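You operate a simulated robot arm through the tools that you are given. There is no shell and no other tool. Be economical: measure what you need, move in short steps, check, and stop when the job is done.

You run a simulated robot arm. Do the job below in one go: nothing can be reset, and whatever is moved stays where it is left.

Task
Take the blue rolled socks and put it on top of the hot water bottle.
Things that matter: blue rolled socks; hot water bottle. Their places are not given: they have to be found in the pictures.

It is judged by the outcome, as a careful person would: the job done as asked, and still so three seconds after it is handed in. It fails if anything else is knocked over, pushed out of place, dropped, spilled or broken.

Robot
A 7-joint arm with a two-finger parallel gripper, fixed in place. Base frame: the origin is at the foot of the arm, x ahead of it, y to its left, z up. Lengths are in cm, angles in rad, forces in N, time in s.
With the tool pointing down near the work surface it reaches from about 22 to 58 cm from the base axis. Its first joint turns from -1.152 to 1.152 rad. Payload 2.5 kg.
The TCP is the grasp point between the finger pads, 2.3 cm short of the fingertips. In the tool frame z runs along the fingers and y along their closing line. The gripper opens to 9.4 cm. The fingers are 3.8 cm wide and 1 cm thick; the gripper's body (5.4 by 9.6 cm) begins 3.9 cm behind the TCP.
Orientation is told as [roll, pitch, yaw] about the base's x, y, z axes, in that order, counted from this pose: with the fingers straight down and closing along the base's y, the tool's x points along the base's -x, its y along +y and its z along -z.

Tools
- The arm moves only by the tool move_arm. Its argument "rows" is a list that holds one entry, the list of rows, each a list of 7 numbers: the shift along the tool's x, y, z in cm, then the turn, a rotation vector about the tool's x, y, z in rad, then the closure, from 0 (fully open) to 1 (shut). In form: [[[dx, dy, dz, wx, wy, wz, jaw], ...]]. A call has 1 to 12 rows; each row is the pose to reach, as a shift and turn from the pose commanded when the call began, along the tool's axes at that moment. Rows are played at 5 a second. More than 5 cm and 0.15 rad between two rows, or a gripper value outside its range, and nothing of the call is played. A pose out of reach is approached as far as the arm can. The call stops where the force on the tool passes 40 N (or 10 N more than at its start, if that is more) or the arm is blocked; 0.2 s more then pass. Each finger travels about 10.8 cm/s and halts on what it meets, pressing with about 21 N; the grip force reading is that of the motor and also rises with nothing between the fingers. The clock runs only during rows and for 0.2 s after the last one: add rows that repeat a pose to give the fingers time. The reply holds the time, the measured pose of the TCP, the force on the tool along the base axes, the opening and the grip force, in the units named above and with some noise, and new pictures: "show" is both (left out), scene, wrist or none.
- Cameras (640 x 400 px; columns grow to the right, rows downward): "scene" is fixed at [12.04, -41.38, 56.4]; the picture's right is [0.89, -0.45, 0.00], its down [-0.22, -0.45, -0.87] and it looks along [0.39, 0.78, -0.50] (base axes); focal length 350 px, centre (320, 200). "wrist" rides on the gripper at [-3.9, 0, -4.4] in the tool frame; the picture's right is [0.00, -1.00, 0.00], its down [0.97, 0.00, -0.24] and it looks along [0.24, 0.00, 0.97] (tool axes); focal length 218 px, centre (320, 200).
- point_at(camera, pixels): for up to 12 pixels [column, row] of the newest picture of that camera ("zoom" is the newest enlarged one), the place [x, y, z] in the base frame of the surface seen there, good to about 0.2 cm, but the place of the scene camera against the robot may be out by one fixed shift of up to 2.5 cm in any direction. It takes no simulated time.
- zoom(camera, box): a new picture of the part [left, top, right, bottom] of that camera's present view, enlarged. It takes no simulated time.
- sign_off(): hands the job in; it is judged then, once.

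Keep the steps short. Do not move on a guess: measure, check each grasp and each placing, and mend mistakes. In all there are 60 turns and 120 pictures (those below and enlarged ones count). Leave the gripper open and the arm clear of the work at the hand-in unless told otherwise, and finish with a single line.

The tools are called after "Emit:" as a command line: name --argument value ..., lists and objects as JSON in quotes. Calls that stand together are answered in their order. move_arm: Moves the arm, as the interface text tells. Its arguments: {"type":"object","properties":{"rows":{"type":"array","items":{"type":"array","items":{"type":"array","items":{"type":"number"}}}},"show":{"type":"string","enum":["both","scene","wrist","none"]}},"required":["rows"]} The other tools are called the same way: point_at (camera, pixels) gives the place of the surface under pixels of a picture; zoom (camera, box) takes an enlarged picture of a part of a camera's view; sign_off () hands the job in.

At the start:

```text
clock: 0.0
ee_pos: [44.81, 4.62, 32.22]
orientation: [0.0, -0.001, -0.001]
contact_force: [-0.2, -0.2, 0.3]
gripper_width: 9.39
gripper_force: 0.0
```

scene: 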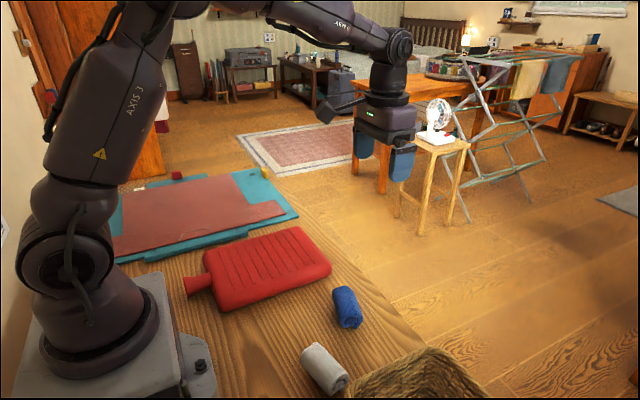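
wrist: 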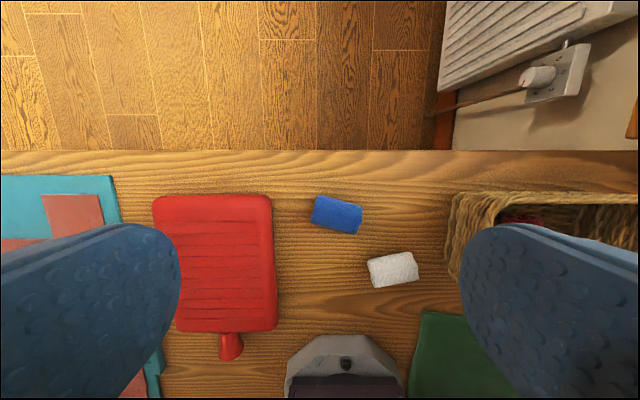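

The blue socks are at about (337,215) in the wrist picture and the red hot water bottle at about (215,262). I'll measure points on both.

Emit:
point_at --camera "wrist" --pixels '[[337, 215], [316, 197], [362, 206], [357, 234], [312, 224], [215, 262], [158, 200], [270, 200], [276, 325], [178, 328], [300, 260], [392, 269]]'

Emit:
zoom --camera "wrist" --box '[140, 170, 440, 358]'

Emit:
point_at --camera "scene" --pixels '[[346, 300], [262, 265], [300, 300]]'

```text
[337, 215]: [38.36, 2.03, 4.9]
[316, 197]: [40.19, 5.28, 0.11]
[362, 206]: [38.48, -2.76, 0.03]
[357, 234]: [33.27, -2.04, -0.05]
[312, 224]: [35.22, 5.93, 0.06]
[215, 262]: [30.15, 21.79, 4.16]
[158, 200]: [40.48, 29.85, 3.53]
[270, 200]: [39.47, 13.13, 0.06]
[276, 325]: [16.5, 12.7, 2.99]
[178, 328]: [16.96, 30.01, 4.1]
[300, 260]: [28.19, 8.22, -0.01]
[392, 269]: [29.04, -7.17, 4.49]
```

```text
2.13 times, centred on (290, 264) of wrist
```

zoom: 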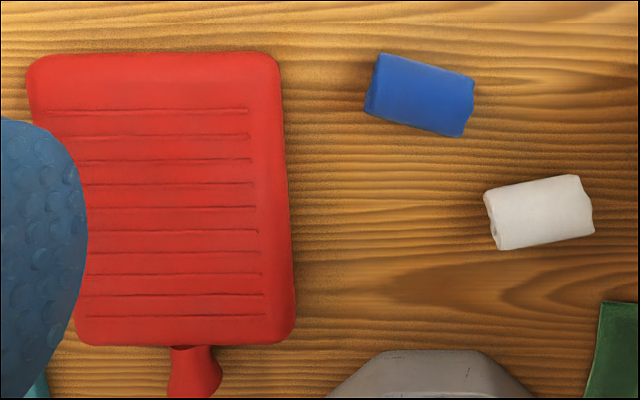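

```text
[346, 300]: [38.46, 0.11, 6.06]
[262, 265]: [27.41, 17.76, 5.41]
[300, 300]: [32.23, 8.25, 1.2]
```

Socks lie with the long axis roughly along y, tilted by about 13°. I'll measure their points in the zoom more exactly, and the bottle's top.

Emit:
point_at --camera "zoom" --pixels '[[420, 94], [378, 80], [460, 104], [427, 68], [412, 118], [385, 60], [160, 200], [200, 120], [120, 120], [200, 290], [270, 200], [100, 300]]'

```text
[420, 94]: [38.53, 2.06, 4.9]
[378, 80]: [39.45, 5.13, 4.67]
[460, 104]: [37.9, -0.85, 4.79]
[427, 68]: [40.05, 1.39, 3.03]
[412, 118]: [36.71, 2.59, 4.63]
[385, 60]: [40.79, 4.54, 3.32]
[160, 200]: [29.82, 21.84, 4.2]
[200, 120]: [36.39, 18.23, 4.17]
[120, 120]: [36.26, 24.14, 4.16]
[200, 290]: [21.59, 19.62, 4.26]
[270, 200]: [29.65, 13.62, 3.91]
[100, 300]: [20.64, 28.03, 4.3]
```

Socks centre is about (38.3, 2.1), top 4.9, axis 14° off y. I'll turn the tool by 76° so the fingers close across the roll, and descend to about z=16 above it.

Emit:
move_arm --rows '[[[0.7, -0.25, 1.6, 0, 0, -0.132, 0], [1.3, -0.5, 3.2, 0, 0, -0.264, 0], [2, -0.75, 4.8, 0, 0, -0.396, 0], [2.6, -1, 6.4, 0, 0, -0.528, 0], [3.3, -1.25, 8, 0, 0, -0.66, 0], [3.9, -1.5, 9.6, 0, 0, -0.792, 0], [4.6, -1.75, 11.2, 0, 0, -0.924, 0], [5.2, -2, 12.8, 0, 0, -1.056, 0], [5.9, -2.25, 14.4, 0, 0, -1.188, 0], [6.5, -2.5, 16, 0, 0, -1.32, 0], [6.5, -2.5, 16, 0, 0, -1.32, 0]]]'

```text
clock: 2.4
ee_pos: [38.42, 2.08, 16.31]
orientation: [0.001, -0.001, 1.323]
contact_force: [-0.5, -0.3, -0.1]
gripper_width: 9.4
gripper_force: 0.0
```

scene: 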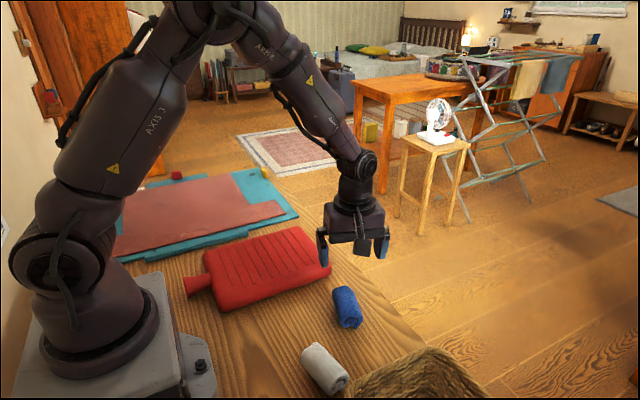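
wrist: 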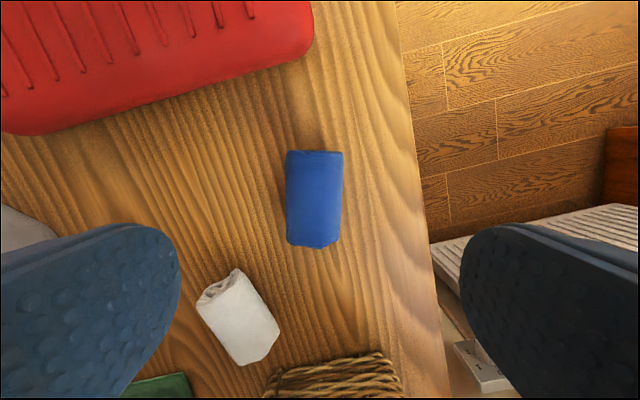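

The roll is upright and near column 315 in the wrist picture, aligned. I'll re-measure its sides and ends.

Emit:
point_at --camera "wrist" --pixels '[[315, 195], [292, 195], [339, 195], [315, 155], [315, 243], [237, 275], [205, 300], [280, 40]]'

```text
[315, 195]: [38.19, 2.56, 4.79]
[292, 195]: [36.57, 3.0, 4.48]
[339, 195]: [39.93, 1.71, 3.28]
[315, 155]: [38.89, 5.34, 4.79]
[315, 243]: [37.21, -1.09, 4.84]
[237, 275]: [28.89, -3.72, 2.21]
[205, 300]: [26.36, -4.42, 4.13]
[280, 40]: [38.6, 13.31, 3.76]
```

Centre confirmed at about (38.1, 2.1). Going straight down to z≈3 with a 0.3 cm side correction, then looking before closing.

Emit:
move_arm --rows '[[[0, 0.3, 3, 0, 0, 0, 0], [0, 0.3, 6, 0, 0, 0, 0], [0, 0.3, 9, 0, 0, 0, 0], [0, 0.3, 11, 0, 0, 0, 0], [0, 0.3, 12.5, 0, 0, 0, 0], [0, 0.3, 13.3, 0, 0, 0, 0], [0, 0.3, 13.3, 0, 0, 0, 0]]]'

```text
clock: 4.0
ee_pos: [38.02, 2.26, 2.81]
orientation: [0.0, 0.0, 1.32]
contact_force: [-0.3, -0.7, 0.0]
gripper_width: 9.4
gripper_force: 0.1
```

scene: 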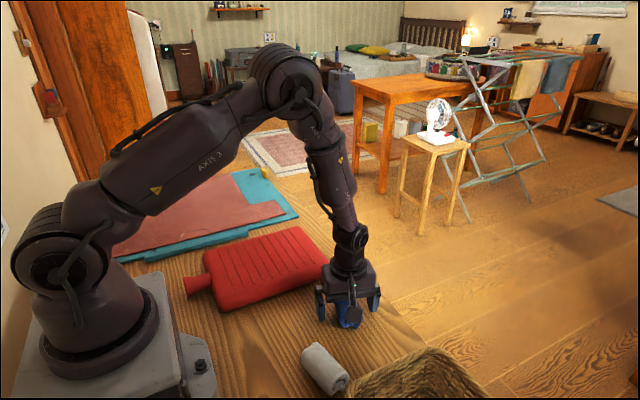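
wrist: 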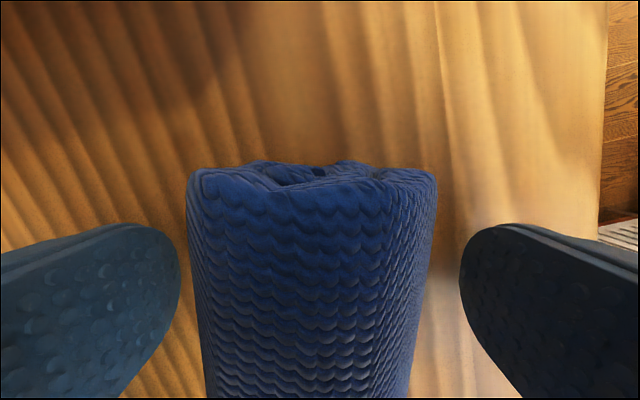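

The roll sits between the fingers, both clear. Closing now.

Emit:
move_arm --rows '[[[0, 0, 0, 0, 0, 0, 0.3], [0, 0, 0, 0, 0, 0, 0.6], [0, 0, 0, 0, 0, 0, 1], [0, 0, 0, 0, 0, 0, 1], [0, 0, 0, 0, 0, 0, 1]]]' --show "wrist"

```text
clock: 5.2
ee_pos: [37.94, 2.37, 2.79]
orientation: [-0.002, 0.001, 1.321]
contact_force: [0.0, 0.4, 0.2]
gripper_width: 5.63
gripper_force: 21.1
```

wrist: 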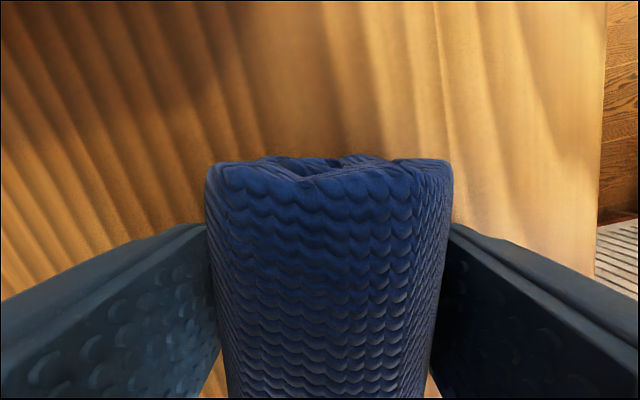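

The grip holds at 5.63 cm and 21 N. Lifting 14 cm straight up.

Emit:
move_arm --rows '[[[0, 0, -1, 0, 0, 0, 1], [0, 0, -3, 0, 0, 0, 1], [0, 0, -6, 0, 0, 0, 1], [0, 0, -9, 0, 0, 0, 1], [0, 0, -12, 0, 0, 0, 1], [0, 0, -14, 0, 0, 0, 1], [0, 0, -14, 0, 0, 0, 1]]]'

```text
clock: 6.8
ee_pos: [37.82, 2.21, 16.82]
orientation: [0.0, 0.0, 1.322]
contact_force: [0.0, -0.4, -1.2]
gripper_width: 5.61
gripper_force: 21.0
```

scene: 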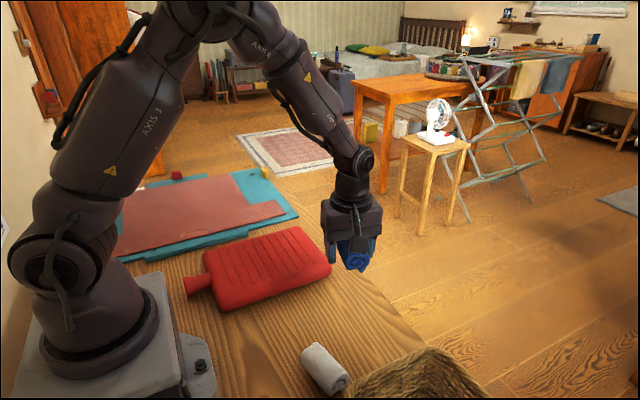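
wrist: 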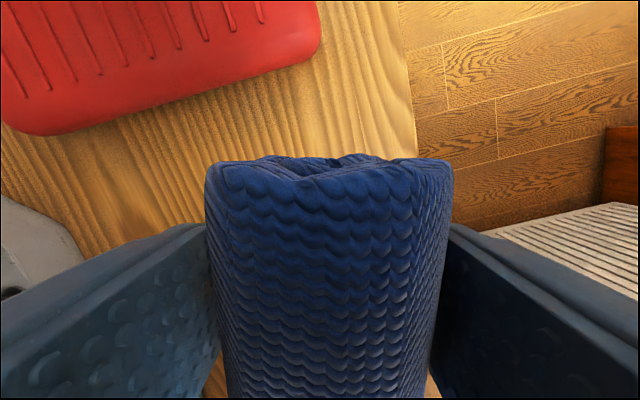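

The socks are held. Now carrying them at this height over the bottle's middle (30, 21), turning 0.25 rad so the roll lies along the ridges.

Emit:
move_arm --rows '[[[-2, 1.5, 0, 0, 0, -0.03, 1], [-4.1, 3.05, 0, 0, 0, -0.06, 1], [-6.1, 4.6, 0, 0, 0, -0.09, 1], [-8.2, 6.1, 0, 0, 0, -0.125, 1], [-10.2, 7.6, 0, 0, 0, -0.16, 1], [-12.2, 9.15, 0, 0, 0, -0.19, 1], [-14.3, 10.7, 0, 0, 0, -0.22, 1], [-16.3, 12.2, 0, 0, 0, -0.25, 1], [-16.3, 12.2, 0, 0, 0, -0.25, 1]]]'

```text
clock: 8.8
ee_pos: [30.19, 21.09, 16.8]
orientation: [-0.001, -0.001, 1.57]
contact_force: [-0.2, -0.7, -0.6]
gripper_width: 5.59
gripper_force: 21.4
```

scene: 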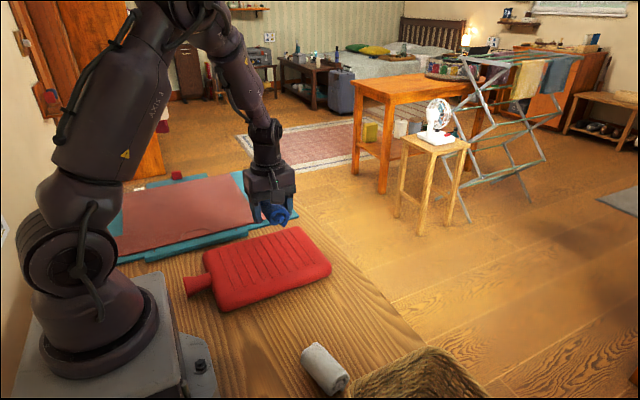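
wrist: 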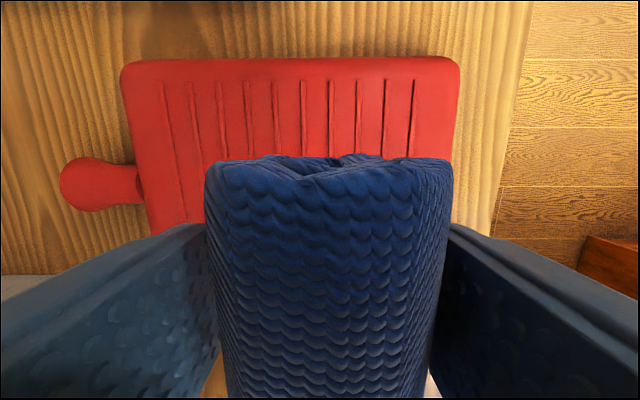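

I'll check where the bottle's edges are from here before going down.

Emit:
point_at --camera "wrist" --pixels '[[290, 63], [450, 63], [456, 150], [150, 220], [290, 140], [140, 70], [180, 210]]'

Emit:
point_at --camera "scene" --pixels '[[296, 230], [328, 268], [220, 306], [206, 256], [265, 262]]'

```text
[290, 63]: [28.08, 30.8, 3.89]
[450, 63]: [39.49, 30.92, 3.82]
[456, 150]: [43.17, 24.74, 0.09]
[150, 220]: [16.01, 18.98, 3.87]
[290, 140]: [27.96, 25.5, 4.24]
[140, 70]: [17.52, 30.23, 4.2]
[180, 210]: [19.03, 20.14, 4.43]
```

```text
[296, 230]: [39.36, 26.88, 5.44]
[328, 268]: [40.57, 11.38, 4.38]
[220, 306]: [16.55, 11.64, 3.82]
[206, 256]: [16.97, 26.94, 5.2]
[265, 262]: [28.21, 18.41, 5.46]
```

The bottle spans x 16–41, y 13–31, top at about 4.2, so the socks are over its middle. Lowering to TCP z≈7.2 and watching the force.

Emit:
move_arm --rows '[[[0, 0, 3, 0, 0, 0, 1], [0, 0, 6, 0, 0, 0, 1], [0, 0, 8, 0, 0, 0, 1], [0, 0, 9, 0, 0, 0, 1], [0, 0, 9.4, 0, 0, 0, 1], [0, 0, 9.6, 0, 0, 0, 1], [0, 0, 9.6, 0, 0, 0, 1]]]'

```text
clock: 10.4
ee_pos: [30.3, 21.08, 7.2]
orientation: [0.001, -0.001, 1.572]
contact_force: [0.3, 1.1, 0.6]
gripper_width: 5.59
gripper_force: 21.3
```

scene: 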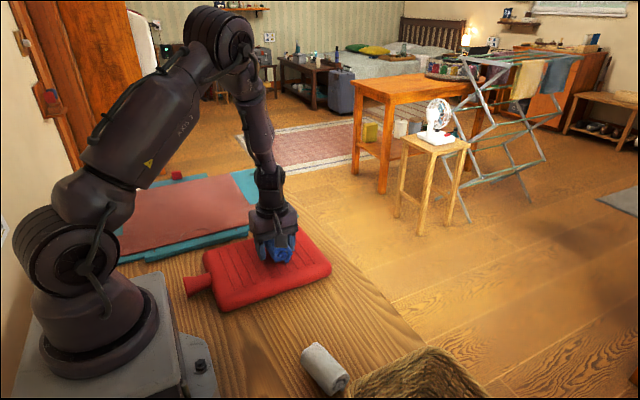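
wrist: 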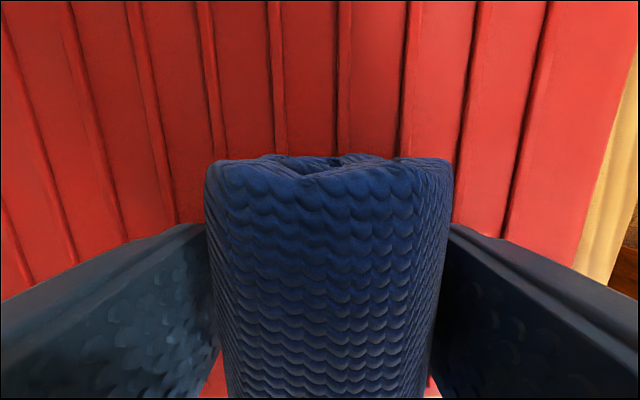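

Force is only about 1 N, so contact is just starting. Lowering in small steps of 0.1–0.2 cm.

Emit:
move_arm --rows '[[[0, 0, 0.1, 0, 0, 0, 1], [0, 0, 0.2, 0, 0, 0, 1], [0, 0, 0.2, 0, 0, 0, 1]]]' --show "none"

```text
clock: 11.2
ee_pos: [30.21, 21.12, 7.05]
orientation: [0.001, 0.0, 1.57]
contact_force: [0.5, -0.7, -0.9]
gripper_width: 5.58
gripper_force: 21.3
```

Emit:
move_arm --rows '[[[0, 0, 0.1, 0, 0, 0, 1], [0, 0, 0.2, 0, 0, 0, 1], [0, 0, 0.2, 0, 0, 0, 1]]]' --show "none"

Emit:
zoom --camera "scene" --box '[220, 200, 340, 275]'

```text
clock: 12.0
ee_pos: [30.18, 21.05, 6.8]
orientation: [-0.001, -0.003, 1.57]
contact_force: [-2.1, 0.1, 13.4]
gripper_width: 5.62
gripper_force: 21.1
```

```text
5.33 times, centred on (280, 238) of scene
```

zoom: 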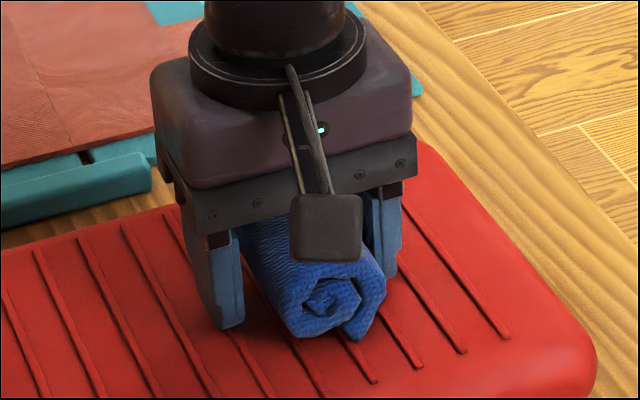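

Upward force of 13 N: the socks rest on the bottle. Easing up 0.1 cm and opening slowly.

Emit:
move_arm --rows '[[[0, 0, -0.1, 0, 0, 0, 1], [0, 0, -0.1, 0, 0, 0, 0.38], [0, 0, -0.1, 0, 0, 0, 0.3], [0, 0, -0.1, 0, 0, 0, 0.2], [0, 0, -0.1, 0, 0, 0, 0.1], [0, 0, -0.1, 0, 0, 0, 0], [0, 0, -0.1, 0, 0, 0, 0]]]'

```text
clock: 13.6
ee_pos: [30.11, 21.11, 7.0]
orientation: [0.0, 0.0, 1.571]
contact_force: [-0.5, 0.1, 0.0]
gripper_width: 9.42
gripper_force: 0.1
```

scene: 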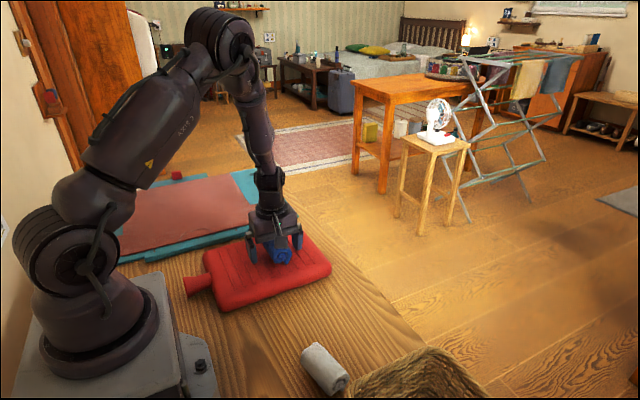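
wrist: 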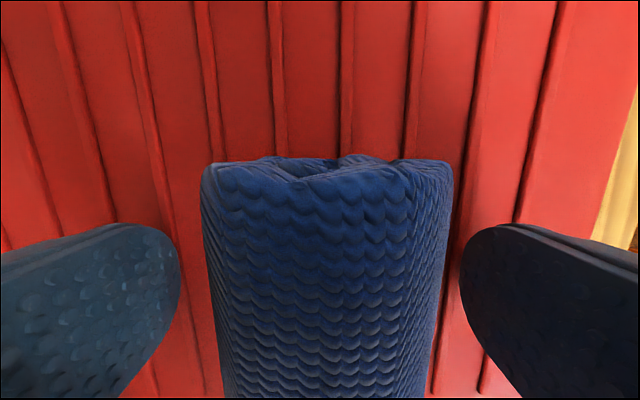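

Released; the roll stays still between the open fingers. Raising straight up 15 cm.

Emit:
move_arm --rows '[[[0, 0, -1, 0, 0, 0, 0], [0, 0, -3, 0, 0, 0, 0], [0, 0, -6, 0, 0, 0, 0], [0, 0, -9, 0, 0, 0, 0], [0, 0, -12, 0, 0, 0, 0], [0, 0, -15, 0, 0, 0, 0], [0, 0, -15, 0, 0, 0, 0], [0, 0, -15, 0, 0, 0, 0], [0, 0, -15, 0, 0, 0, 0]]]'

```text
clock: 15.6
ee_pos: [30.2, 20.99, 22.06]
orientation: [0.0, 0.0, 1.571]
contact_force: [0.4, -0.6, 0.3]
gripper_width: 9.41
gripper_force: 0.1
```

scene: 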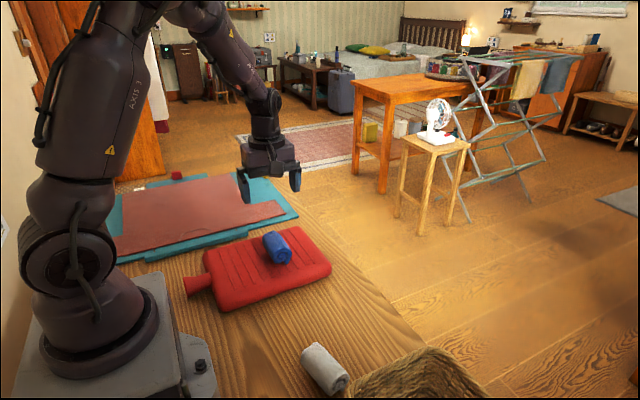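
wrist: 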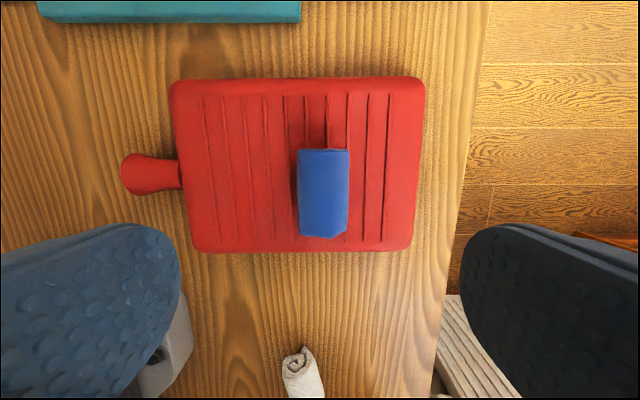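

The socks lie on the bottle and the arm is clear. I'll wait a little and check they don't roll.

Emit:
move_arm --rows '[[[0, 0, -1, 0, 0, 0, 0], [0, 0, -1, 0, 0, 0, 0], [0, 0, -1, 0, 0, 0, 0], [0, 0, -1, 0, 0, 0, 0], [0, 0, -1, 0, 0, 0, 0], [0, 0, -1, 0, 0, 0, 0], [0, 0, -1, 0, 0, 0, 0], [0, 0, -1, 0, 0, 0, 0], [0, 0, -1, 0, 0, 0, 0], [0, 0, -1, 0, 0, 0, 0]]]' --show "scene"

```text
clock: 17.8
ee_pos: [30.21, 21.08, 23.14]
orientation: [0.0, -0.001, 1.57]
contact_force: [0.7, 0.6, 0.9]
gripper_width: 9.4
gripper_force: 0.0
```

scene: 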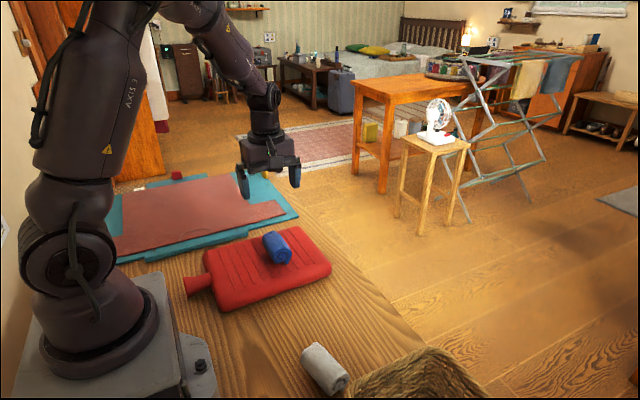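

The socks have not moved (still at about (277,248)) and nothing else is disturbed. Handing in.

Emit:
sign_off

```text
The job is handed in.
```

The blue rolled socks are resting on top of the hot water bottle, nothing else was moved, and the gripper is open and clear.
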